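You operate a simulated robot arm through the tools that you are given. There is no shell and no other tool. Be economical: measure what you need, move in short steps, check, and stop when the job is done.

You run a simulated two-armed robot. Do the job below in one go: nothing can be reset, and whatever is moved stays where it is left.

Task
Put one of the casting rings from the side bench top on the palette. Put one of the wax cakes from the side bench top on the microscope bench spine. Fetch the beige block cast from the side bench top and set it on the side table. Take the felt pad on the side table and put it away on the packing table top. Put the sanding block from the service table on the side table. Put the blue blank from the monitor side of the scanner bench top on the receiving table top. Put the grey tin from the monitor side of the scanner bench top on the teal cleaner tin and the green tin on the side bench top. Do these in any order. Set down upright: felt pad, sanding block, tin.

The check looks at the end state, three seconds after you hand in, the way a careful person would. Anything else that was tipped, shoved, dropped, spilled or broken makes it a failure.

Robot
Two 7-joint arms with two-finger parallel grippers on one trunk, on a base that drives. Base frame: it is fixed to the floor where the robot stands at the start and does not move with it; the origin is under the middle of the robot, x ahead of it, y to its left, z up. Readings come in m, degrees, newtons and seconds.
The left shoulder is at the start at [0.06, 0.147, 0.541], the right one opposite. With the tool pointing down near the work surface each hand reaches from about 0.1 to 0.66 m from the robot's upright axis, wherever it stands, measured 20 degrees to its own side. Places, roughly: blank [-1.75, 4.75, 0.75]; block cast [0.75, 1.75, 0.75]; casting ring (6x6x6 cm) [0.7, 0.2, 0.8]; cleaner tin (8x8x3 cm) [-2.7, 4.9, 0.8]; felt pad (5x6x5 cm) [0.6, 2.8, 0.8]; microscope bench spine [-2.9, -0.7, 0.9]; packing table top [-1.1, 9.6, 0.8]; palette (21x9x2 cm) [0.6, 3.9, 0.8]; receiving table top [0.5, 8.2, 0.8]; sanding block (5x4x5 cm) [0.6, 4.1, 0.8]; side bench top [0.8, 1.2, 0.8]; side table [0.7, 3, 0.8]; tin [-2.75, 4.75, 0.75]; wax cake (5x6x2 cm) [0.7, 1.2, 0.8]. Payload 3.43 kg a hand.
The tool frame of a hand sits at the grasp point between the pads (the TCP): z along the fingers, y along the line on which they close. The tips reach 0.03 m beyond it. Largest opening 0.094 m; finger width 0.028, thickness 0.01; the body of the gripper, 0.05 by 0.096 m, starts 0.055 m behind the TCP.
Orientation is that of the tool frame in the base frame, as a unit quaternion [w, x, y, z]. With the fingers straight down and closing along the base's y, the tool's x points along the base's -x, its y along +y and its z along -z.

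Tools
- The arms move only by the tool arm_command. It takes "left_motion", "right_motion" or both (then of equal length, played together; a hand with none holds still); each is a list of rows, each a list of 7 numbers: the shift along the tool's x, y, z in m, then the turn, a rotation vector about the tool's x, y, z in degrees, then the opening in per cent of the stroke, from 0 (shut) to 100 (fully open). In form: [[x, y, z, wx, wy, wz, hand], ...]. A call has 1 to 8 rows; each row is the pose to reach, as a shift and turn from the pose commanded when the call began, along the tool's axes at that moment. A row lasts 0.2 s, in which the tool goes at most 0.05 m and 8.6 degrees; a call with a longer step from one row to the next is refused whole, and so is a gripper value outside its range. Where a pose cannot be reached the arm comes as near as it can. A force on the tool above 40 N (or 10 N above the force at the start of the call, whichever is more), or a blocked arm, ends the call early, and 0.2 s more pass. The fingers move at their own pace (about 0.072 m/s each) and stop on an object; they squeeze with about 25 N. The grip force told is the motor's: it shows also when the fingers shut on nothing. Time passes only in rows, and 0.2 s behind the last, so rows that repeat a pose let the fingers close. It gives the time, the measured TCP pose, the force on the tool (base axes), the opening and the grip force at its end, in the units of the frame above (readings bear some noise), with the torque about the TCP (base axes, N m) and any sound that the robot's microphone picked up.
- Cameras (640 x 400 px; columns grow to the right, rows downward): "scene" is now at [0.0539, 0.028, 1.1811]; the picture's right is [0.33, -0.94, 0.00], its down [-0.48, -0.17, -0.86] and it looks along [0.81, 0.28, -0.51] (base axes); focal length 260 px, centre (320, 200). "left" rides on the left gripper at [0.076, -0.014, -0.103] in its tool frame; the picture's right is [0.18, 0.98, 0.00], its down [-0.75, 0.14, -0.64] and it looks along [-0.63, 0.12, 0.77] (tool axes); focal length 243 px, centre (320, 200). "right" rides on the right gripper at [0.076, 0.014, -0.103] in its tool frame; the picture's right is [-0.18, 0.98, 0.00], its down [-0.75, -0.14, -0.64] and it looks along [-0.63, -0.12, 0.77] (tool axes); focal length 243 px, centre (320, 200). There is no depth. A picture from a camera that has moved, and an enlarged one, comes with that camera's place and axes in the base frame and with its lens.
- get_image(camera): a new picture of that camera. It takes no simulated time.
- lift_body(by): slides the trunk up (or, below 0, down) by that many m; the arms and the scene camera ride with it, the base frame stays. It gives what a move gives, with no picture.
- base_move(legs): drives the robot by 1 to 6 legs, each [ahead, left, turn to the left] in m, m and degrees, along the robot's own axes; the way and the turn of a leg run together, so that a leg with both is an arc; at most 1.5 m and 180 degrees a leg. The arms and the cameras ride along, it lands a little off, and it stops where it bumps. It gives what a move gives.
- pan_tilt(pan, tilt): turns the head with the scene camera to pan (to the left, within 86 degrees either way) and tilt (down, from -29 to 69), counted from straight ahead of the robot. It gives what a move gives.
- close_up(camera, box): a new picture of the part [left, top, right, bottom] of that camera's present view, enlarged. It takes no simulated time.
- close_job(): hands the job in; it is judged then, once.

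Go step by step. Nothing tells you exact positions but the pictures and the camera data: compare them with the known pose of the tool, close in by small moves and look again before you grip or let go. The budget is 483 turns and 238 pictures, counting those below and the enlarged ones. Unless the task says otherwise, let go and move clear before handing in, and close with one line.

The tools are called after "Emit:" as a command line: name --argument value ..., lists and objects as JSON in quotes. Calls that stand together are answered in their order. arm_command: Moves the arms, as the interface text tells. Its arguments: {"type":"object","properties":{"left_motion":{"type":"array"},"right_motion":{"type":"array"}},"required":[]} The other tools are called the same way: lift_body (by) slides the trunk up or down; base_move (legs) drives the base; pan_tilt (pan, tilt) turns the head that bears the scene camera; get_image (camera) takes a picture; close_up (camera, box) takes an enlarged picture of a part of a camera's view; close_job () hands the job in.

At the start:

```text
clock: 0.0
left_eef_pos: [0.2892, 0.2483, 0.9997]
left_orientation: [0.001, 0.0, 1.0, -0.001]
left_wrist_force: [0.5, 0.1, 0.3]
left_ft_torque: [0.04, -0.03, -0.01]
left_grip_width: 0.094
left_finger_force: 0.1
right_eef_pos: [0.3059, -0.0594, 0.9999]
right_orientation: [0.0, 0.0, 1.0, 0.0]
right_wrist_force: [-0.9, -0.2, -1.2]
right_ft_torque: [0.03, 0.03, 0.0]
right_grip_width: 0.0941
right_finger_force: 0.2
trunk travel left (down, up): [-0.248, 0.002]
robot x, y, heading: [-0.0007, -0.0039, 0.1]
head pan, tilt: [19.2, 30.4]
```

scene: 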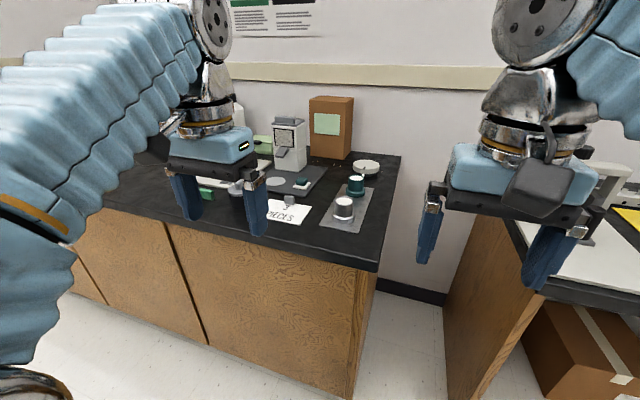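
right: 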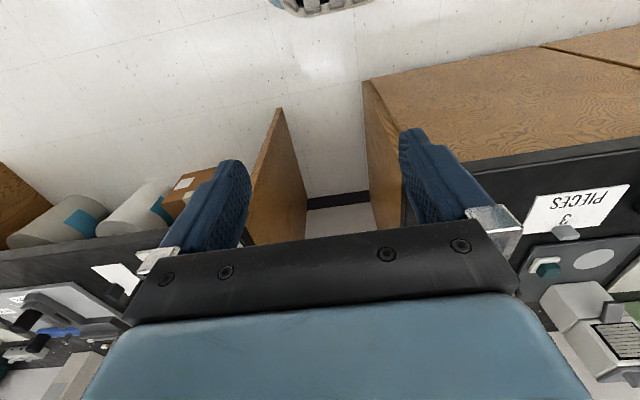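
left: 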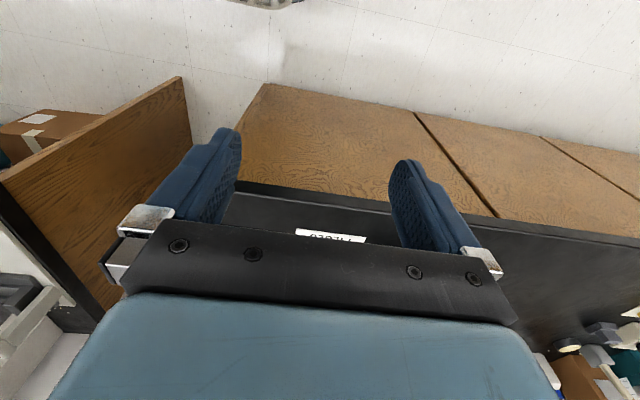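

I see a bench ahead with a silver and a teal cylinder (likely casting rings) near its right end. I'll look closer at the bench and around to the left.

Emit:
close_up --camera "scene" --box '[120, 80, 420, 268]'

Emit:
pan_tilt --pan 70 --tilt 25

Emit:
get_image --camera "scene"

```text
2.13 times, centred on (270, 174) of scene
camera zoom: at [0.0539, 0.028, 1.1811], right [0.33, -0.94, 0.0], down [-0.48, -0.17, -0.86], along [0.81, 0.28, -0.51], focal length 554 px, centre (426, 255)
```

zoom: 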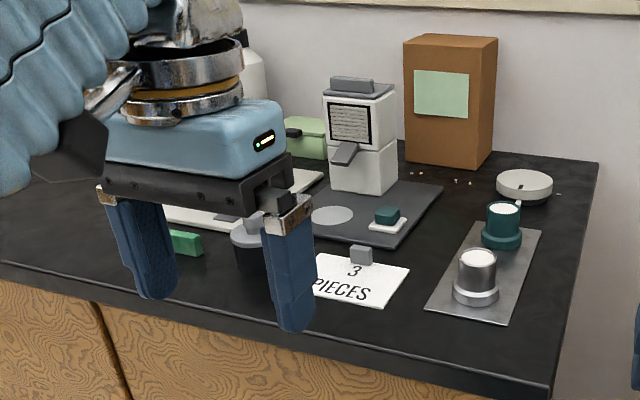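

```text
clock: 1.2
left_eef_pos: [0.2892, 0.2476, 0.9987]
left_orientation: [0.001, -0.001, 1.0, 0.0]
left_wrist_force: [0.2, -0.9, -0.8]
left_ft_torque: [0.02, -0.02, -0.01]
left_grip_width: 0.0941
left_finger_force: 0.0
right_eef_pos: [0.3064, -0.0591, 1.0001]
right_orientation: [0.0, 0.0, 1.0, 0.0]
right_wrist_force: [-0.5, -0.4, -1.2]
right_ft_torque: [0.0, 0.04, 0.01]
right_grip_width: 0.0939
right_finger_force: 0.1
trunk travel left (down, up): [-0.248, 0.002]
robot x, y, heading: [-0.0043, 0.0007, 0.2]
head pan, tilt: [70.0, 25.0]
```

```text
233 pictures are left
camera scene: at [0.0003, 0.0849, 1.1897], right [0.94, -0.34, 0.0], down [-0.14, -0.4, -0.91], along [0.31, 0.85, -0.42], focal length 260 px, centre (320, 200)
```

scene: 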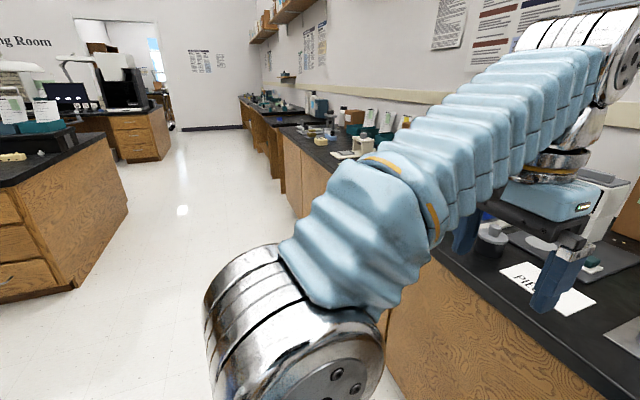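

The bench front edge is near x≈0.485, with the silver ring near (0.63, 0.16). I'll shift left and slightly forward and look down at the bench.

Emit:
base_move --legs '[[0.1, 0.27, 0]]'

Emit:
pan_tilt --pan 0 --tilt 40

Emit:
get_image --camera "scene"

Emit:
get_image --camera "right"

```text
clock: 3.2
left_eef_pos: [0.3927, 0.5203, 0.9988]
left_orientation: [0.0, 0.002, 1.0, 0.0]
left_wrist_force: [0.0, 0.1, 0.3]
left_ft_torque: [-0.03, 0.01, -0.04]
left_grip_width: 0.0938
left_finger_force: 0.0
right_eef_pos: [0.4073, 0.2138, 1.0005]
right_orientation: [0.0, 0.002, 1.0, 0.0]
right_wrist_force: [-0.2, -1.1, -0.3]
right_ft_torque: [0.0, -0.01, 0.01]
right_grip_width: 0.0941
right_finger_force: 0.0
trunk travel left (down, up): [-0.248, 0.002]
robot x, y, heading: [0.0999, 0.275, -0.1]
head pan, tilt: [70.0, 25.0]
```

```text
clock: 4.6
left_eef_pos: [0.3917, 0.5213, 0.9999]
left_orientation: [0.001, 0.002, 1.0, 0.0]
left_wrist_force: [0.2, 0.5, 0.5]
left_ft_torque: [-0.03, 0.01, 0.03]
left_grip_width: 0.0941
left_finger_force: 0.0
right_eef_pos: [0.4074, 0.214, 0.9987]
right_orientation: [0.001, 0.002, 1.0, 0.0]
right_wrist_force: [-0.3, 0.2, 0.5]
right_ft_torque: [0.0, 0.02, 0.0]
right_grip_width: 0.0938
right_finger_force: 0.1
trunk travel left (down, up): [-0.248, 0.002]
robot x, y, heading: [0.0987, 0.2762, -0.4]
head pan, tilt: [0.0, 40.0]
```

```text
232 pictures are left
camera scene: at [0.1554, 0.2726, 1.1664], right [0.0, -1.0, 0.0], down [-0.64, 0.0, -0.77], along [0.77, 0.0, -0.64], focal length 260 px, centre (320, 200)
```

scene: 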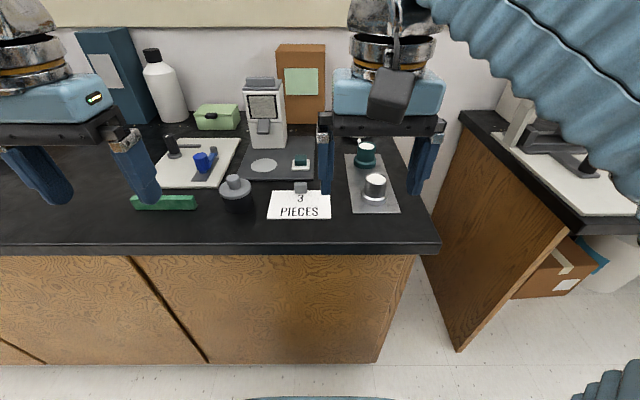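

```text
231 pictures are left
camera right: at [0.3328, 0.2295, 1.1019], right [0.19, 0.98, 0.0], down [0.75, -0.14, 0.64], along [0.63, -0.12, -0.77], focal length 243 px, centre (320, 200)
```

right: 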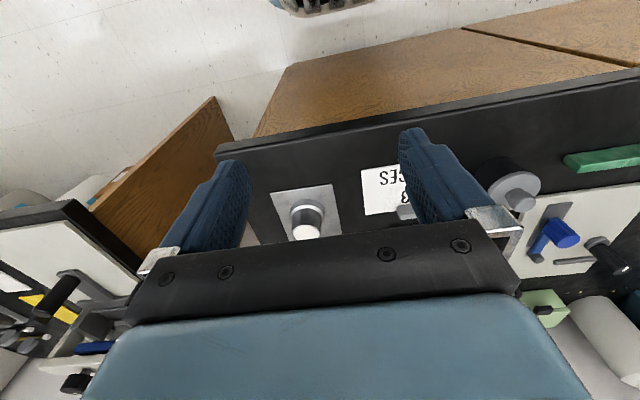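

Emit:
close_up --camera "scene" --box '[210, 120, 410, 245]'

Emit:
close_up --camera "right" --box '[250, 150, 410, 250]'

```text
3.20 times, centred on (310, 182) of scene
camera zoom: at [0.1554, 0.2726, 1.1664], right [0.0, -1.0, 0.0], down [-0.64, 0.0, -0.77], along [0.77, 0.0, -0.64], focal length 833 px, centre (352, 256)
```

zoom: 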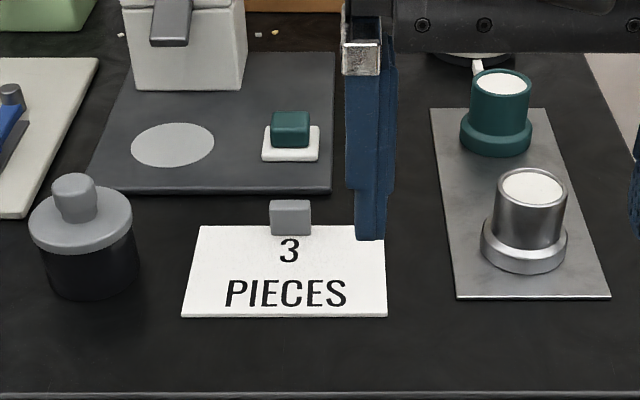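

```text
4.00 times, centred on (330, 200) of right
camera zoom: at [0.3328, 0.2295, 1.1019], right [0.19, 0.98, 0.0], down [0.75, -0.14, 0.64], along [0.63, -0.12, -0.77], focal length 970 px, centre (280, 200)
```

zoom: 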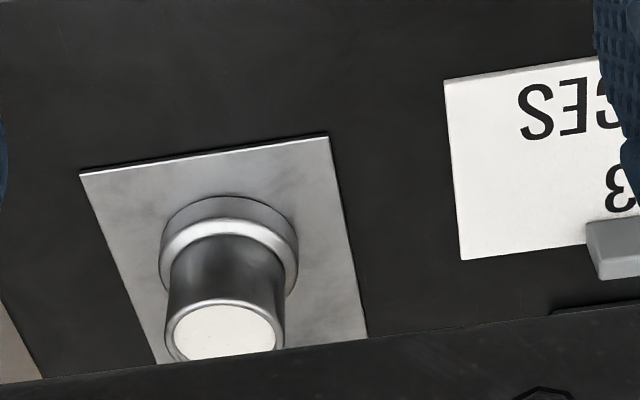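

The silver ring's centre is about (0.633, 0.148), with its top near z 0.825. I'll bring the right hand above it and look again.

Emit:
arm_command --right_motion '[[-0.038, -0.011, 0.016, 0, 0, 0, 100], [-0.076, -0.022, 0.033, 0, 0, 0, 100], [-0.114, -0.033, 0.05, 0, 0, 0, 100], [-0.152, -0.044, 0.067, 0, 0, 0, 100], [-0.19, -0.055, 0.083, 0, 0, 0, 100], [-0.226, -0.066, 0.1, 0, 0, 0, 100], [-0.226, -0.066, 0.1, 0, 0, 0, 100]]'

Emit:
get_image --camera "right"

Emit:
get_image --camera "scene"

```text
clock: 6.2
left_eef_pos: [0.3911, 0.5224, 0.999]
left_orientation: [0.0, 0.002, 1.0, 0.0]
left_wrist_force: [0.0, -0.3, -0.8]
left_ft_torque: [0.0, 0.04, 0.0]
left_grip_width: 0.094
left_finger_force: 0.1
right_eef_pos: [0.6339, 0.1484, 0.8994]
right_orientation: [0.001, 0.002, 1.0, 0.0]
right_wrist_force: [-0.4, -0.5, 0.3]
right_ft_torque: [0.02, 0.04, 0.0]
right_grip_width: 0.094
right_finger_force: 0.1
trunk travel left (down, up): [-0.248, 0.002]
robot x, y, heading: [0.1043, 0.2745, -0.2]
head pan, tilt: [0.0, 40.0]
```

```text
228 pictures are left
camera right: at [0.5592, 0.164, 1.0013], right [0.19, 0.98, 0.0], down [0.75, -0.14, 0.64], along [0.63, -0.12, -0.77], focal length 243 px, centre (320, 200)
```

right: 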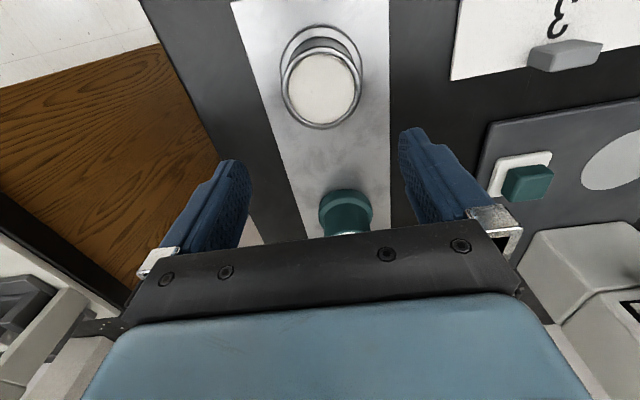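

```text
227 pictures are left
camera scene: at [0.1557, 0.2725, 1.1663], right [0.0, -1.0, 0.0], down [-0.64, 0.0, -0.77], along [0.77, 0.0, -0.64], focal length 260 px, centre (320, 200)
```

scene: 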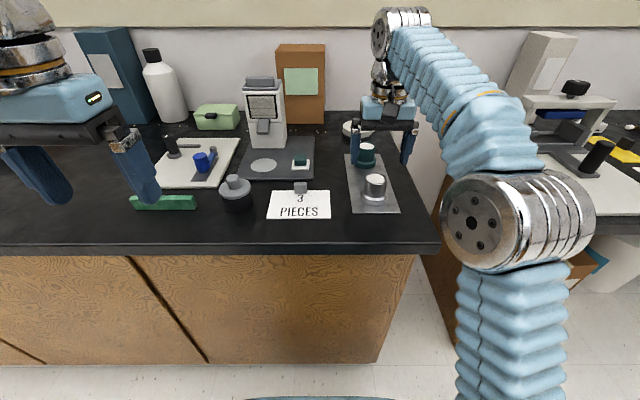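

The closer view says the bench is higher than I thought: ring near (0.597, 0.156), base z≈0.79, top z≈0.855. I'll centre over it and check again.

Emit:
arm_command --right_motion '[[0.037, 0.007, -0.01, 0, 0, 0, 100], [0.037, 0.007, -0.01, 0, 0, 0, 100]]'

Emit:
get_image --camera "right"

Emit:
close_up --camera "scene" --box '[320, 90, 440, 220]'

```text
clock: 6.8
left_eef_pos: [0.3913, 0.5214, 1.0001]
left_orientation: [0.001, 0.002, 1.0, 0.0]
left_wrist_force: [-1.1, -0.7, 0.6]
left_ft_torque: [0.01, -0.03, 0.01]
left_grip_width: 0.094
left_finger_force: 0.0
right_eef_pos: [0.5944, 0.1554, 0.91]
right_orientation: [0.0, 0.002, 1.0, -0.001]
right_wrist_force: [-0.7, 0.0, 0.2]
right_ft_torque: [0.04, 0.0, 0.0]
right_grip_width: 0.094
right_finger_force: 0.0
trunk travel left (down, up): [-0.248, 0.002]
robot x, y, heading: [0.0996, 0.2749, 0.2]
head pan, tilt: [0.0, 40.0]
```

```text
226 pictures are left
camera right: at [0.5206, 0.1704, 1.0123], right [0.19, 0.98, 0.0], down [0.75, -0.14, 0.64], along [0.63, -0.12, -0.77], focal length 243 px, centre (320, 200)
```

right: 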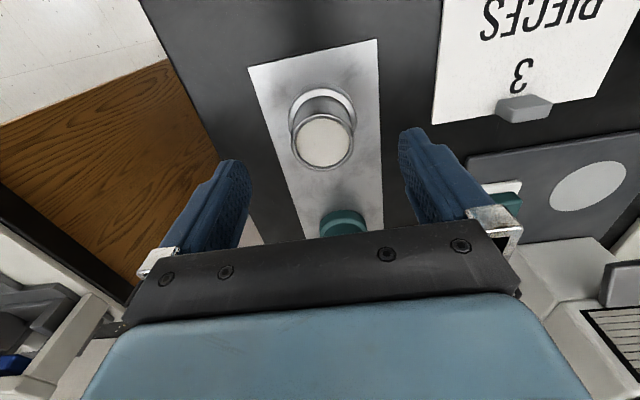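

```text
3.08 times, centred on (380, 155) of scene
camera zoom: at [0.1551, 0.2725, 1.1664], right [0.0, -1.0, 0.0], down [-0.64, 0.0, -0.77], along [0.77, 0.0, -0.64], focal length 801 px, centre (135, 338)
```

zoom: 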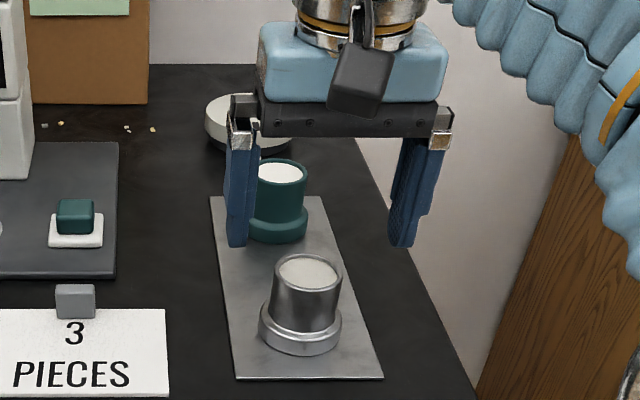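

Triangulating from two views puts the ring top at (0.602, 0.157, 0.846). I'll descend and grip the upper cylinder above the flange.

Emit:
arm_command --right_motion '[[-0.006, 0.002, 0.03, 0, 0, 0, 100], [-0.006, 0.002, 0.06, 0, 0, 0, 100], [-0.006, 0.002, 0.073, 0, 0, 0, 100], [-0.006, 0.002, 0.073, 0, 0, 0, 100]]'

Emit:
close_up --camera "scene" --box '[320, 90, 440, 220]'

Emit:
get_image --camera "right"

```text
clock: 7.8
left_eef_pos: [0.3933, 0.521, 0.9989]
left_orientation: [0.001, 0.001, 1.0, 0.0]
left_wrist_force: [-0.5, 0.4, 0.4]
left_ft_torque: [0.0, 0.01, -0.01]
left_grip_width: 0.0938
left_finger_force: 0.0
right_eef_pos: [0.6022, 0.1566, 0.8372]
right_orientation: [0.001, 0.002, 1.0, 0.0]
right_wrist_force: [-0.5, -0.3, -0.4]
right_ft_torque: [0.04, -0.03, -0.01]
right_grip_width: 0.0938
right_finger_force: 0.1
trunk travel left (down, up): [-0.248, 0.002]
robot x, y, heading: [0.1021, 0.2749, -0.2]
head pan, tilt: [0.0, 40.0]
```

```text
3.08 times, centred on (380, 155) of scene
camera zoom: at [0.1554, 0.2726, 1.1664], right [0.0, -1.0, 0.0], down [-0.64, 0.0, -0.77], along [0.77, 0.0, -0.64], focal length 801 px, centre (135, 338)
```

zoom: 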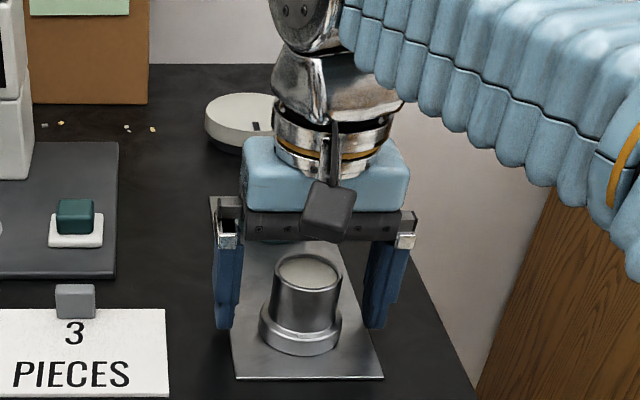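

```text
223 pictures are left
camera right: at [0.5277, 0.1727, 0.9393], right [0.19, 0.98, 0.0], down [0.75, -0.14, 0.64], along [0.63, -0.12, -0.77], focal length 243 px, centre (320, 200)
```

right: 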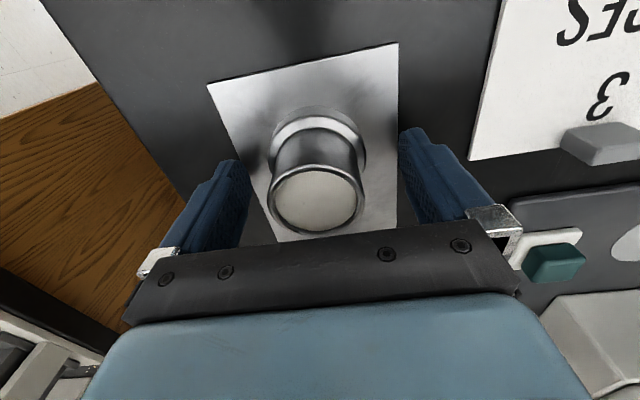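

Aligned. Closing the gripper.

Emit:
arm_command --right_motion '[[0, 0, 0, 0, 0, 0, 0], [0, 0, 0, 0, 0, 0, 0], [0, 0, 0, 0, 0, 0, 0], [0, 0, 0, 0, 0, 0, 0]]'

```text
clock: 8.8
left_eef_pos: [0.3917, 0.5211, 0.999]
left_orientation: [0.001, 0.002, 1.0, 0.0]
left_wrist_force: [-0.9, 0.2, 0.5]
left_ft_torque: [0.02, 0.0, 0.0]
left_grip_width: 0.0942
left_finger_force: 0.0
right_eef_pos: [0.6031, 0.1574, 0.8372]
right_orientation: [0.0, 0.001, 1.0, 0.0]
right_wrist_force: [-0.8, 0.5, 1.3]
right_ft_torque: [0.05, 0.0, -0.02]
right_grip_width: 0.0571
right_finger_force: 25.1
trunk travel left (down, up): [-0.248, 0.002]
robot x, y, heading: [0.1005, 0.2744, -0.5]
head pan, tilt: [0.0, 40.0]
```

Gripped at 5.7 cm. Lift, then retract toward the body.

Emit:
arm_command --right_motion '[[0, 0, -0.02, 0, 0, 0, 0], [0, 0, -0.06, 0, 0, 0, 0], [0, 0, -0.1, 0, 0, 0, 0], [0, 0, -0.14, 0, 0, 0, 0], [0.03, 0, -0.16, 0, 0, 0, 0], [0.07, 0, -0.16, 0, 0, 0, 0], [0.12, 0, -0.16, 0, 0, 0, 0], [0.16, 0, -0.16, 0, 0, 0, 0]]'

Emit:
get_image --camera "right"

Emit:
close_up --camera "scene" --box '[0, 100, 320, 300]'

```text
clock: 10.6
left_eef_pos: [0.3913, 0.5217, 0.9991]
left_orientation: [0.001, 0.002, 1.0, 0.0]
left_wrist_force: [0.6, 0.1, -1.0]
left_ft_torque: [-0.02, -0.01, 0.01]
left_grip_width: 0.0939
left_finger_force: 0.2
right_eef_pos: [0.4425, 0.1575, 0.9988]
right_orientation: [0.0, 0.002, 1.0, 0.0]
right_wrist_force: [-0.1, -0.2, -1.8]
right_ft_torque: [-0.02, 0.01, 0.01]
right_grip_width: 0.0569
right_finger_force: 24.9
right hand out of reach, approached as far as the arm can: row 4, 5, 6, 7
trunk travel left (down, up): [-0.248, 0.002]
robot x, y, heading: [0.1063, 0.2714, 0.2]
head pan, tilt: [0.0, 40.0]
```

```text
222 pictures are left
camera right: at [0.368, 0.1728, 1.1005], right [0.19, 0.98, 0.0], down [0.75, -0.14, 0.64], along [0.63, -0.12, -0.77], focal length 243 px, centre (320, 200)
```

right: 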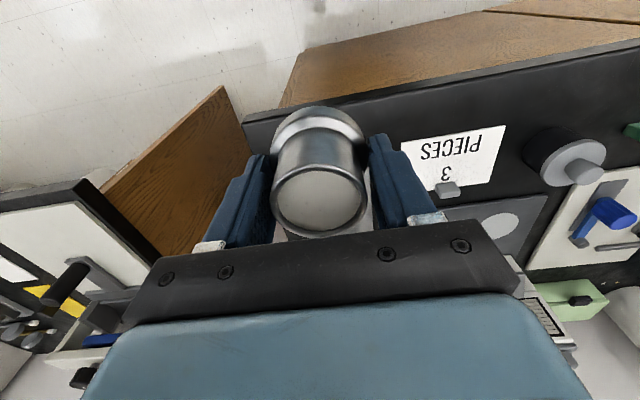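

```text
2.00 times, centred on (160, 200) of scene
camera zoom: at [0.1554, 0.2731, 1.1664], right [0.0, -1.0, 0.0], down [-0.64, 0.0, -0.77], along [0.77, 0.0, -0.64], focal length 520 px, centre (640, 200)
```

zoom: 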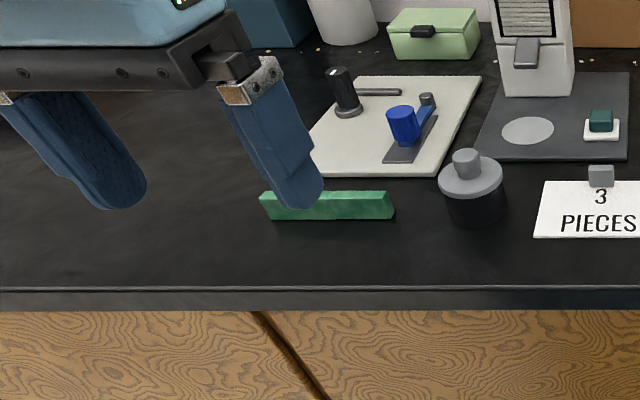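

The ring is held. Driving left along the bench to see the wax cakes and block cast.

Emit:
base_move --legs '[[-0.05, 1.1, 0]]'

Emit:
pan_tilt --pan 15 --tilt 38

Emit:
get_image --camera "scene"

```text
clock: 16.3
left_eef_pos: [0.3306, 1.6432, 1.0001]
left_orientation: [0.001, -0.008, 1.0, -0.001]
left_wrist_force: [-0.5, 0.4, 0.0]
left_ft_torque: [0.01, -0.01, 0.0]
left_grip_width: 0.094
left_finger_force: 0.0
right_eef_pos: [0.3886, 1.2794, 0.9991]
right_orientation: [0.001, -0.007, 1.0, 0.0]
right_wrist_force: [0.0, -0.7, -1.8]
right_ft_torque: [0.01, -0.02, -0.01]
right_grip_width: 0.0573
right_finger_force: 24.9
trunk travel left (down, up): [-0.248, 0.002]
robot x, y, heading: [0.0459, 1.3908, 1.0]
head pan, tilt: [0.0, 40.0]
```

```text
clock: 17.1
left_eef_pos: [0.3311, 1.6434, 0.9992]
left_orientation: [0.001, -0.007, 1.0, 0.0]
left_wrist_force: [-0.5, -0.5, -0.1]
left_ft_torque: [-0.04, -0.01, -0.01]
left_grip_width: 0.0939
left_finger_force: 0.1
right_eef_pos: [0.389, 1.2794, 0.9987]
right_orientation: [0.0, -0.007, 1.0, 0.0]
right_wrist_force: [0.0, -0.5, -1.4]
right_ft_torque: [0.0, 0.02, -0.02]
right_grip_width: 0.0574
right_finger_force: 25.1
trunk travel left (down, up): [-0.248, 0.002]
robot x, y, heading: [0.0461, 1.3938, 0.7]
head pan, tilt: [15.0, 38.0]
```

```text
220 pictures are left
camera scene: at [0.097, 1.4126, 1.1693], right [0.27, -0.96, 0.0], down [-0.59, -0.17, -0.79], along [0.76, 0.21, -0.62], focal length 260 px, centre (320, 200)
```

scene: 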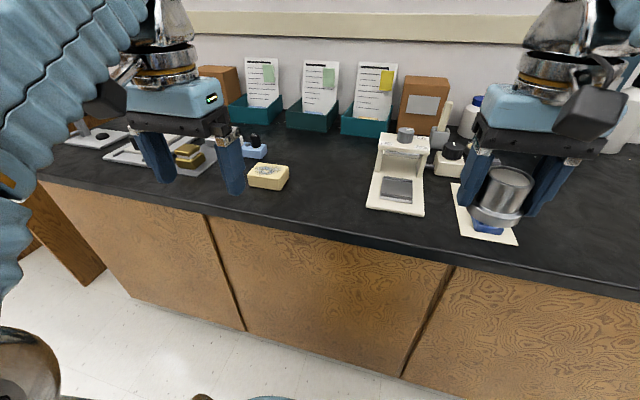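

Emit:
close_up --camera "scene" --box '[60, 60, 300, 210]'

Emit:
close_up --camera "scene" --box '[340, 100, 580, 250]'

Emit:
get_image --camera "left"

Emit:
get_image --camera "right"

```text
2.67 times, centred on (180, 135) of scene
camera zoom: at [0.097, 1.4126, 1.1693], right [0.27, -0.96, 0.0], down [-0.59, -0.17, -0.79], along [0.76, 0.21, -0.62], focal length 694 px, centre (693, 373)
```

zoom: 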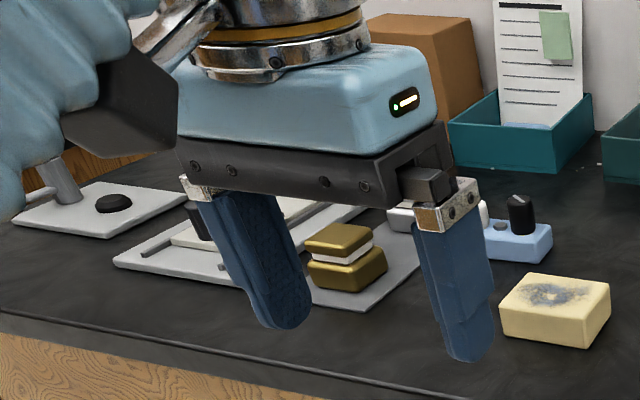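

```text
2.67 times, centred on (460, 175) of scene
camera zoom: at [0.097, 1.4126, 1.1693], right [0.27, -0.96, 0.0], down [-0.59, -0.17, -0.79], along [0.76, 0.21, -0.62], focal length 694 px, centre (-53, 267)
```

zoom: 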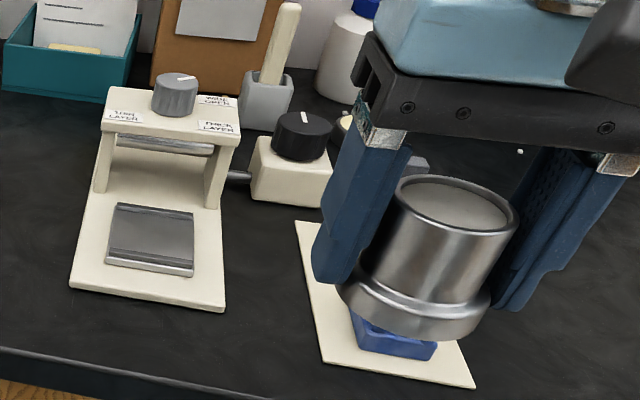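

```text
217 pictures are left
camera left: at [0.2557, 1.6281, 1.1013], right [-0.2, 0.98, 0.0], down [0.75, 0.15, 0.64], along [0.63, 0.13, -0.77], focal length 243 px, centre (320, 200)
```

left: 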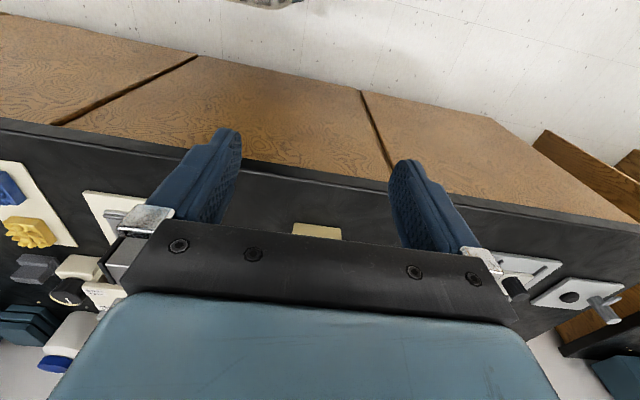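

```text
216 pictures are left
camera right: at [0.3136, 1.2939, 1.1006], right [0.17, 0.99, 0.0], down [0.76, -0.13, 0.64], along [0.63, -0.11, -0.77], focal length 243 px, centre (320, 200)
```

right: 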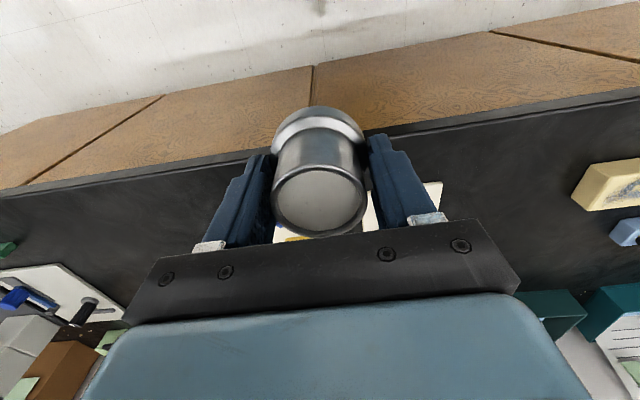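

The beige block cast is near (0.62, 1.70), and the wax cakes (blue, yellow) are on the cream tray. I'll shift left a bit and bring the left hand over the block cast.

Emit:
base_move --legs '[[0.04, 0.12, -0.7]]'

Emit:
arm_command --left_motion '[[-0.03, 0, 0, 0, 0, 8, 100], [-0.06, 0, 0, 0, 0, 16, 100], [-0.09, 0, 0, 0, 0, 24, 100], [-0.12, 0, 0, 0, 0, 32, 100], [-0.12, 0, 0, 0, 0, 40, 100], [-0.12, 0, 0, 0, 0, 48, 100], [-0.12, 0, 0, 0, 0, 56, 100], [-0.12, 0, 0, 0, 0, 64, 100]]'

Emit:
get_image --camera "left"

Emit:
get_image --camera "scene"

```text
clock: 18.4
left_eef_pos: [0.3723, 1.7613, 0.9995]
left_orientation: [0.001, -0.002, 1.0, -0.001]
left_wrist_force: [0.1, -0.1, -0.8]
left_ft_torque: [0.0, 0.02, -0.01]
left_grip_width: 0.094
left_finger_force: 0.0
right_eef_pos: [0.4255, 1.3966, 0.9986]
right_orientation: [0.0, -0.002, 1.0, 0.0]
right_wrist_force: [0.4, -1.0, -1.4]
right_ft_torque: [0.04, 0.0, 0.02]
right_grip_width: 0.0571
right_finger_force: 25.4
trunk travel left (down, up): [-0.248, 0.002]
robot x, y, heading: [0.0836, 1.515, 0.2]
head pan, tilt: [15.0, 38.0]
```

```text
clock: 20.2
left_eef_pos: [0.4754, 1.7764, 0.9883]
left_orientation: [-0.005, 0.47, 0.882, -0.004]
left_wrist_force: [-0.2, 0.2, -0.5]
left_ft_torque: [0.01, 0.0, -0.03]
left_grip_width: 0.0939
left_finger_force: 0.1
left hand out of reach, approached as far as the arm can: row 3, 4, 5, 6, 7, 8
right_eef_pos: [0.4258, 1.3996, 0.9984]
right_orientation: [0.0, -0.001, 1.0, 0.0]
right_wrist_force: [-0.3, 0.6, -1.3]
right_ft_torque: [-0.06, 0.03, 0.0]
right_grip_width: 0.0575
right_finger_force: 24.9
trunk travel left (down, up): [-0.248, 0.002]
robot x, y, heading: [0.0832, 1.5119, 0.3]
head pan, tilt: [15.0, 38.0]
```

```text
215 pictures are left
camera left: at [0.4231, 1.8332, 1.0914], right [0.71, 0.7, -0.01], down [0.55, -0.55, 0.64], along [0.44, -0.46, -0.77], focal length 243 px, centre (320, 200)
```

left: 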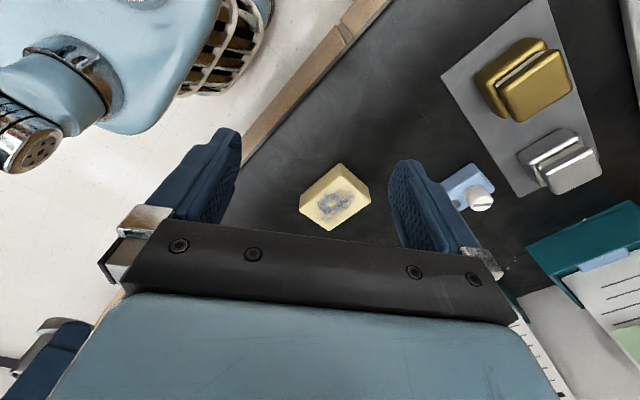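

```text
214 pictures are left
camera scene: at [0.1363, 1.5348, 1.1693], right [0.26, -0.96, 0.0], down [-0.59, -0.16, -0.79], along [0.76, 0.21, -0.62], focal length 260 px, centre (320, 200)
```

scene: 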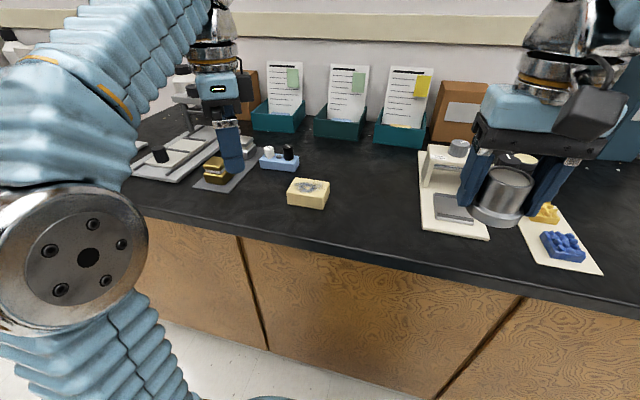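

Emit:
close_up --camera "left" --box '[255, 140, 415, 240]'

Emit:
close_up --camera "scene" --box '[190, 130, 350, 230]'

```text
4.00 times, centred on (335, 190) of left
camera zoom: at [0.4231, 1.8332, 1.0914], right [0.71, 0.7, -0.01], down [0.55, -0.55, 0.64], along [0.44, -0.46, -0.77], focal length 970 px, centre (260, 240)
```

zoom: 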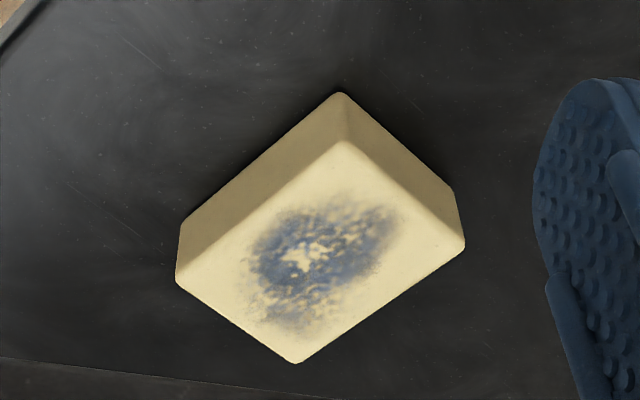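

```text
4.00 times, centred on (270, 180) of scene
camera zoom: at [0.1363, 1.5348, 1.1693], right [0.26, -0.96, 0.0], down [-0.59, -0.16, -0.79], along [0.76, 0.21, -0.62], focal length 1041 px, centre (520, 280)
```

zoom: 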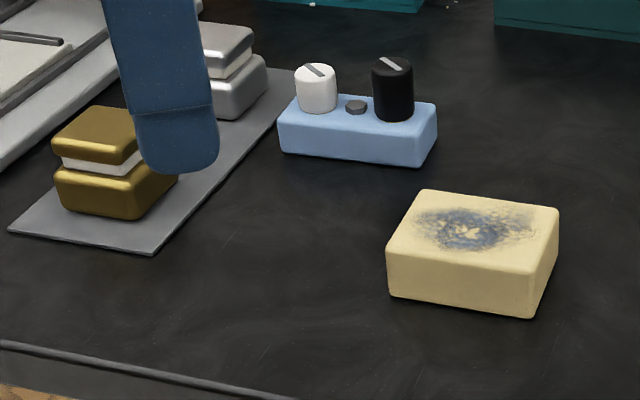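

The block is axis-aligned: x 0.569–0.633, y 1.636–1.722, top z≈0.82. I'll grip it across x, so finish turning the left hand to 90° while lowering a little.

Emit:
arm_command --left_motion '[[0, 0, 0.02, 0, 0, 8, 100], [0, 0, 0.04, 0, 0, 16, 100], [0, 0, 0.06, 0, 0, 24, 100], [0, 0, 0.06, 0, 0, 26, 100], [0, 0, 0.06, 0, 0, 26, 100]]'

```text
clock: 21.4
left_eef_pos: [0.4746, 1.7741, 0.9303]
left_orientation: [-0.006, 0.657, 0.754, -0.004]
left_wrist_force: [0.0, 0.5, -1.0]
left_ft_torque: [0.01, 0.0, 0.01]
left_grip_width: 0.0939
left_finger_force: 0.0
right_eef_pos: [0.4271, 1.3984, 0.9984]
right_orientation: [0.0, -0.001, 1.0, 0.0]
right_wrist_force: [-0.4, -0.6, -1.8]
right_ft_torque: [0.01, 0.01, 0.02]
right_grip_width: 0.0568
right_finger_force: 25.2
trunk travel left (down, up): [-0.248, 0.002]
robot x, y, heading: [0.0839, 1.515, 0.2]
head pan, tilt: [15.0, 38.0]
```

Emit:
arm_command --left_motion '[[-0.03, 0.03, 0.005, 0, 0, 3, 100], [-0.06, 0.06, 0.01, 0, 0, 7.9, 100], [-0.09, 0.09, 0.015, 0, 0, 7.9, 100], [-0.1114, 0.1122, 0.02, 0, 0, 7.9, 100], [-0.1114, 0.1122, 0.02, 0, 0, 7.9, 100]]'

Emit:
get_image --camera "left"

Emit:
close_up --camera "scene" --box '[190, 110, 350, 230]'

```text
clock: 22.6
left_eef_pos: [0.5995, 1.6804, 0.9065]
left_orientation: [-0.005, 0.706, 0.708, -0.005]
left_wrist_force: [0.3, 0.5, 1.0]
left_ft_torque: [-0.02, 0.03, 0.01]
left_grip_width: 0.0939
left_finger_force: 0.1
right_eef_pos: [0.4253, 1.3976, 0.9983]
right_orientation: [0.0, -0.002, 1.0, 0.0]
right_wrist_force: [0.5, -0.1, -1.4]
right_ft_torque: [0.01, 0.01, 0.01]
right_grip_width: 0.0572
right_finger_force: 24.5
trunk travel left (down, up): [-0.248, 0.002]
robot x, y, heading: [0.0855, 1.5141, 0.1]
head pan, tilt: [15.0, 38.0]
```

```text
211 pictures are left
camera left: at [0.5889, 1.7568, 1.0085], right [0.98, 0.18, -0.01], down [0.15, -0.75, 0.64], along [0.11, -0.63, -0.77], focal length 243 px, centre (320, 200)
```

left: 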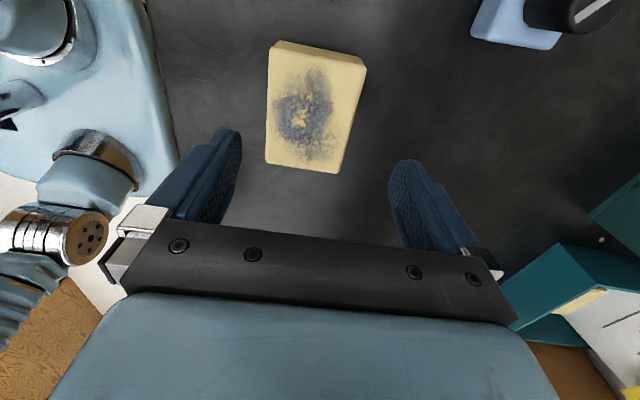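

```text
3.33 times, centred on (270, 170) of scene
camera zoom: at [0.1366, 1.5333, 1.1693], right [0.26, -0.97, 0.0], down [-0.59, -0.16, -0.79], along [0.76, 0.21, -0.62], focal length 868 px, centre (487, 300)
```

zoom: 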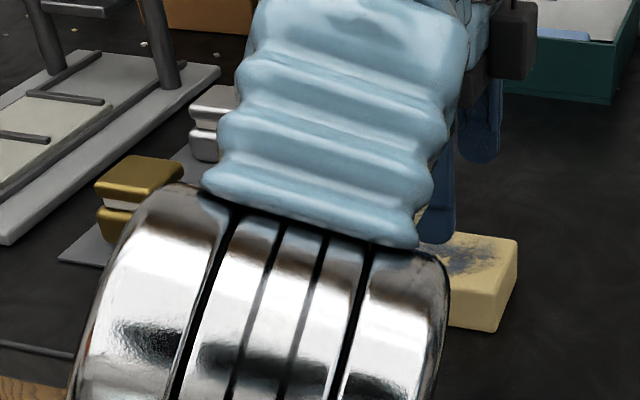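

Aligned within a few mm. Descend to TCP z≈0.825 and grip.

Emit:
arm_command --left_motion '[[0.005, -0.001, 0.03, 0, 0, 0, 100], [0.005, -0.001, 0.06, 0, 0, 0, 100], [0.005, -0.001, 0.08, 0, 0, 0, 100], [0.005, -0.001, 0.08, 0, 0, 0, 100]]'

Emit:
get_image --camera "left"

```text
clock: 23.6
left_eef_pos: [0.6002, 1.6849, 0.832]
left_orientation: [-0.003, 0.708, 0.707, -0.003]
left_wrist_force: [2.7, 2.8, 24.7]
left_ft_torque: [0.03, -1.42, 0.03]
left_grip_width: 0.0939
left_finger_force: 0.0
right_eef_pos: [0.4261, 1.3981, 0.9992]
right_orientation: [0.001, -0.001, 1.0, -0.001]
right_wrist_force: [0.5, -0.5, -2.0]
right_ft_torque: [-0.02, -0.02, 0.04]
right_grip_width: 0.057
right_finger_force: 25.2
trunk travel left (down, up): [-0.248, 0.002]
robot x, y, heading: [0.0856, 1.5125, 0.2]
head pan, tilt: [15.0, 38.0]
```

```text
209 pictures are left
camera left: at [0.5865, 1.7616, 0.9326], right [0.98, 0.18, -0.01], down [0.15, -0.75, 0.64], along [0.11, -0.63, -0.77], focal length 243 px, centre (320, 200)
```

left: 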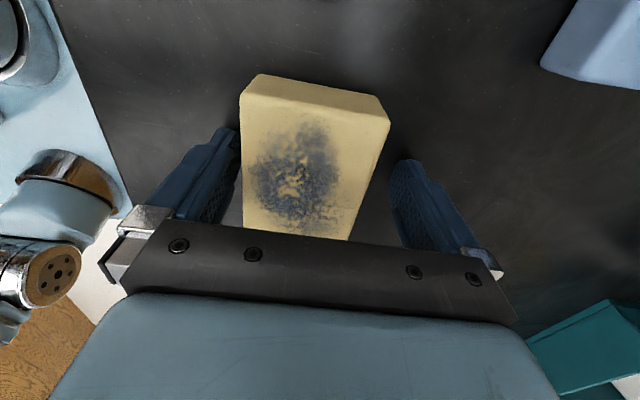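

The fingertips touched the bench (so the top is ≈0.80). Raise slightly and close.

Emit:
arm_command --left_motion '[[0.003, 0, -0.01, 0, 0, 0, 100], [0.003, 0, -0.01, 0, 0, 0, 60], [0.003, 0, -0.01, 0, 0, 0, 0], [0.003, 0, -0.01, 0, 0, 0, 0], [0.003, 0, -0.01, 0, 0, 0, 0], [0.003, 0, -0.01, 0, 0, 0, 0]]'

```text
clock: 25.0
left_eef_pos: [0.5991, 1.6888, 0.8379]
left_orientation: [-0.005, 0.707, 0.708, -0.005]
left_wrist_force: [-0.3, 0.1, -0.1]
left_ft_torque: [0.01, 0.0, 0.0]
left_grip_width: 0.0684
left_finger_force: 24.9
right_eef_pos: [0.4275, 1.3968, 0.9992]
right_orientation: [0.001, -0.001, 1.0, -0.001]
right_wrist_force: [-0.1, -0.3, -0.8]
right_ft_torque: [-0.03, 0.0, -0.02]
right_grip_width: 0.0574
right_finger_force: 25.0
trunk travel left (down, up): [-0.248, 0.002]
robot x, y, heading: [0.0823, 1.5136, 0.1]
head pan, tilt: [15.0, 38.0]
```

Gripped at 6.8 cm. Lift and retract, then drive toward the side table.

Emit:
arm_command --left_motion '[[0, 0, -0.03, 0, 0, 0, 0], [0, 0, -0.07, 0, 0, 0, 0], [0, 0, -0.11, 0, 0, 0, 0], [0, -0.04, -0.13, 0, 0, 0, 0], [0, -0.08, -0.14, 0, 0, 0, 0], [0, -0.12, -0.15, 0, 0, 0, 0], [0, -0.16, -0.15, 0, 0, 0, 0]]'

Emit:
get_image --camera "left"

Emit:
pan_tilt --pan 45 --tilt 30

Emit:
get_image --camera "scene"

```text
clock: 26.6
left_eef_pos: [0.4406, 1.6888, 0.9915]
left_orientation: [-0.005, 0.706, 0.709, -0.006]
left_wrist_force: [-0.3, 0.2, -2.3]
left_ft_torque: [-0.01, 0.01, -0.01]
left_grip_width: 0.0682
left_finger_force: 25.3
left hand out of reach, approached as far as the arm can: row 3, 4
right_eef_pos: [0.4271, 1.3979, 0.9989]
right_orientation: [0.001, -0.002, 1.0, 0.0]
right_wrist_force: [0.1, -0.2, -1.1]
right_ft_torque: [0.01, 0.01, 0.01]
right_grip_width: 0.0574
right_finger_force: 25.4
trunk travel left (down, up): [-0.248, 0.002]
robot x, y, heading: [0.085, 1.512, 0.2]
head pan, tilt: [15.0, 38.0]
```

```text
208 pictures are left
camera left: at [0.4279, 1.7652, 1.0936], right [0.98, 0.19, -0.02], down [0.15, -0.75, 0.64], along [0.11, -0.63, -0.77], focal length 243 px, centre (320, 200)
```

left: 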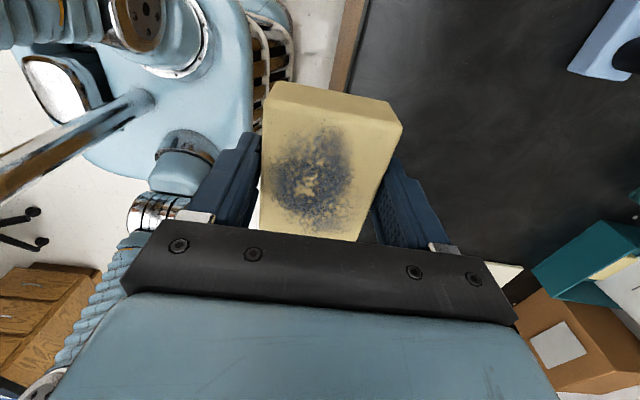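

```text
clock: 27.5
left_eef_pos: [0.4402, 1.6881, 0.992]
left_orientation: [-0.005, 0.706, 0.708, -0.005]
left_wrist_force: [-0.3, 0.4, -2.2]
left_ft_torque: [0.02, -0.01, 0.03]
left_grip_width: 0.0682
left_finger_force: 24.8
right_eef_pos: [0.4263, 1.3974, 0.9978]
right_orientation: [0.0, -0.002, 1.0, 0.0]
right_wrist_force: [0.2, -0.5, -1.2]
right_ft_torque: [-0.02, 0.01, 0.03]
right_grip_width: 0.0574
right_finger_force: 25.1
trunk travel left (down, up): [-0.248, 0.002]
robot x, y, heading: [0.0844, 1.5132, 0.2]
head pan, tilt: [45.0, 30.0]
```

```text
207 pictures are left
camera scene: at [0.1169, 1.5749, 1.1817], right [0.71, -0.71, 0.0], down [-0.35, -0.35, -0.87], along [0.61, 0.61, -0.5], focal length 260 px, centre (320, 200)
```

scene: 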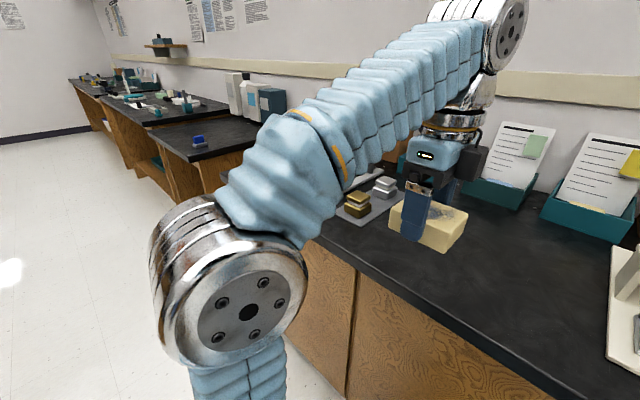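

The aisle is clear. Driving left to the side table (y≈3).

Emit:
base_move --legs '[[-0.1, 1.2, 0]]'

Emit:
pan_tilt --pan 20 --tilt 38

Emit:
get_image --camera "scene"

```text
clock: 33.7
left_eef_pos: [0.3464, 2.8909, 0.9914]
left_orientation: [-0.005, 0.713, 0.701, -0.005]
left_wrist_force: [0.9, -0.4, -2.3]
left_ft_torque: [0.01, -0.02, 0.0]
left_grip_width: 0.0682
left_finger_force: 24.8
right_eef_pos: [0.3287, 2.6001, 0.9979]
right_orientation: [0.0, 0.007, 1.0, -0.001]
right_wrist_force: [-0.1, 0.8, -1.4]
right_ft_torque: [0.03, 0.02, 0.03]
right_grip_width: 0.0571
right_finger_force: 25.1
trunk travel left (down, up): [-0.248, 0.002]
robot x, y, heading: [-0.0092, 2.7234, -0.8]
head pan, tilt: [45.0, 30.0]
```

```text
clock: 34.5
left_eef_pos: [0.3472, 2.8912, 0.9907]
left_orientation: [-0.005, 0.713, 0.701, -0.005]
left_wrist_force: [-1.3, -1.0, -2.4]
left_ft_torque: [0.02, -0.03, -0.03]
left_grip_width: 0.0682
left_finger_force: 25.3
right_eef_pos: [0.3281, 2.601, 0.999]
right_orientation: [0.0, 0.007, 1.0, 0.0]
right_wrist_force: [0.0, -0.1, -2.9]
right_ft_torque: [0.03, 0.03, 0.02]
right_grip_width: 0.0573
right_finger_force: 25.6
trunk travel left (down, up): [-0.248, 0.002]
robot x, y, heading: [-0.0104, 2.7241, -0.7]
head pan, tilt: [20.0, 38.0]
```

```text
206 pictures are left
camera scene: at [0.0385, 2.7488, 1.1694], right [0.33, -0.94, 0.0], down [-0.58, -0.2, -0.79], along [0.74, 0.26, -0.62], focal length 260 px, centre (320, 200)
```

scene: 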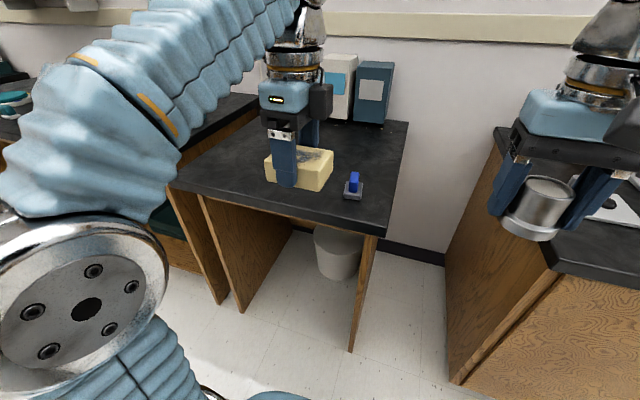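

The side table spans about x 0.42–1.0, y 2.76–3.27, with the felt pad near (0.52, 2.84). I'll move a bit left and set the block cast near (0.60, 3.10).

Emit:
base_move --legs '[[0.04, 0.2, 0.7]]'

Emit:
get_image --camera "scene"

```text
clock: 36.2
left_eef_pos: [0.3861, 3.0973, 0.9926]
left_orientation: [-0.005, 0.707, 0.707, -0.005]
left_wrist_force: [0.2, -0.4, -1.5]
left_ft_torque: [0.0, -0.01, -0.01]
left_grip_width: 0.068
left_finger_force: 25.3
right_eef_pos: [0.3706, 2.8062, 0.9987]
right_orientation: [0.0, 0.0, 1.0, 0.0]
right_wrist_force: [0.3, -0.6, -1.1]
right_ft_torque: [0.02, -0.02, -0.02]
right_grip_width: 0.0571
right_finger_force: 24.7
trunk travel left (down, up): [-0.248, 0.002]
robot x, y, heading: [0.029, 2.9208, -0.1]
head pan, tilt: [20.0, 38.0]
```

```text
205 pictures are left
camera scene: at [0.0791, 2.9503, 1.1693], right [0.34, -0.94, 0.0], down [-0.58, -0.21, -0.79], along [0.74, 0.27, -0.62], focal length 260 px, centre (320, 200)
```

scene: 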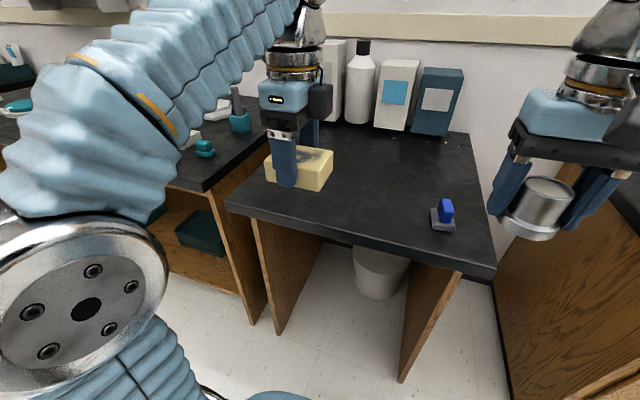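

Emit:
arm_command --left_motion '[[0, 0.04, 0.01, 0, 0, 0, 0], [0, 0.08, 0.03, 0, 0, 0, 0], [0, 0.12, 0.05, 0, 0, 0, 0], [0, 0.16, 0.07, 0, 0, 0, 0], [0, 0.2, 0.09, 0, 0, 0, 0], [0, 0.214, 0.11, 0, 0, 0, 0], [0, 0.214, 0.11, 0, 0, 0, 0]]'

Emit:
pan_tilt --pan 10 --tilt 40

Emit:
get_image --camera "scene"

Emit:
get_image --camera "left"

```text
clock: 37.8
left_eef_pos: [0.5689, 3.0833, 0.8744]
left_orientation: [-0.004, 0.708, 0.706, -0.005]
left_wrist_force: [0.1, 0.8, -1.9]
left_ft_torque: [0.0, 0.0, 0.01]
left_grip_width: 0.0682
left_finger_force: 25.0
left hand out of reach, approached as far as the arm can: row 5, 6, 7
right_eef_pos: [0.3709, 2.8055, 0.9976]
right_orientation: [0.0, 0.0, 1.0, 0.0]
right_wrist_force: [-1.0, -0.1, -1.7]
right_ft_torque: [0.0, 0.01, 0.02]
right_grip_width: 0.0573
right_finger_force: 24.8
trunk travel left (down, up): [-0.248, 0.002]
robot x, y, heading: [0.0286, 2.9237, 0.1]
head pan, tilt: [20.0, 38.0]
```

```text
clock: 38.5
left_eef_pos: [0.5677, 3.0844, 0.8752]
left_orientation: [-0.005, 0.708, 0.706, -0.005]
left_wrist_force: [-0.2, -0.5, -1.9]
left_ft_torque: [-0.02, 0.02, 0.0]
left_grip_width: 0.0683
left_finger_force: 24.9
right_eef_pos: [0.3711, 2.8061, 0.9981]
right_orientation: [0.0, 0.0, 1.0, 0.0]
right_wrist_force: [0.2, 1.0, -1.8]
right_ft_torque: [0.0, -0.02, -0.01]
right_grip_width: 0.0572
right_finger_force: 24.4
trunk travel left (down, up): [-0.248, 0.002]
robot x, y, heading: [0.0273, 2.9224, -0.4]
head pan, tilt: [10.0, 40.0]
```

```text
204 pictures are left
camera scene: at [0.0818, 2.9357, 1.1664], right [0.17, -0.98, 0.0], down [-0.63, -0.11, -0.77], along [0.75, 0.13, -0.64], focal length 260 px, centre (320, 200)
```

scene: 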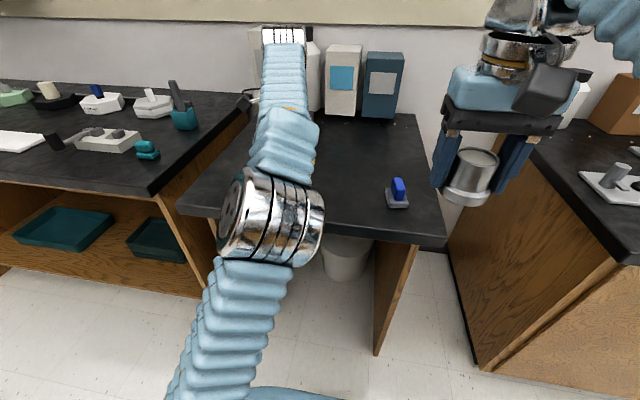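

```text
203 pictures are left
camera left: at [0.5562, 3.1605, 0.9772], right [0.98, 0.18, -0.01], down [0.15, -0.75, 0.64], along [0.11, -0.63, -0.77], focal length 243 px, centre (320, 200)
```

left: 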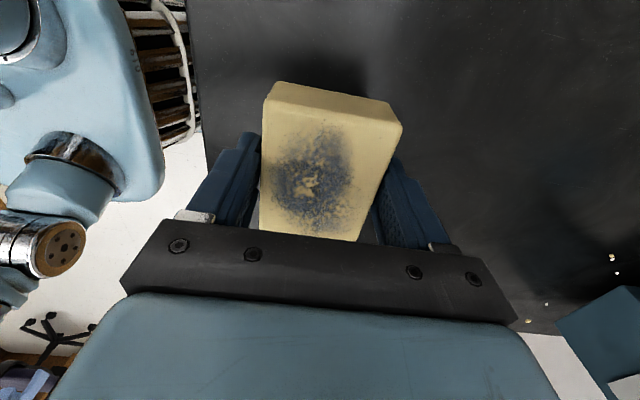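

Here (0.568, 3.084) the block lies well inside the table. Lower gently until contact.

Emit:
arm_command --left_motion '[[0, 0, 0.015, 0, 0, 0, 0], [0, 0, 0.025, 0, 0, 0, 0], [0, 0, 0.03, 0, 0, 0, 0], [0, 0, 0.033, 0, 0, 0, 0], [0, 0, 0.036, 0, 0, 0, 0]]'

```text
clock: 39.7
left_eef_pos: [0.5644, 3.0829, 0.84]
left_orientation: [-0.005, 0.708, 0.706, -0.005]
left_wrist_force: [0.6, -0.6, -1.9]
left_ft_torque: [-0.02, -0.01, -0.03]
left_grip_width: 0.0681
left_finger_force: 24.8
right_eef_pos: [0.3706, 2.8055, 0.9984]
right_orientation: [0.0, 0.0, 1.0, -0.001]
right_wrist_force: [0.4, -0.2, -1.2]
right_ft_torque: [0.01, -0.04, -0.01]
right_grip_width: 0.0572
right_finger_force: 24.9
trunk travel left (down, up): [-0.248, 0.002]
robot x, y, heading: [0.0299, 2.925, 0.1]
head pan, tilt: [10.0, 40.0]
```

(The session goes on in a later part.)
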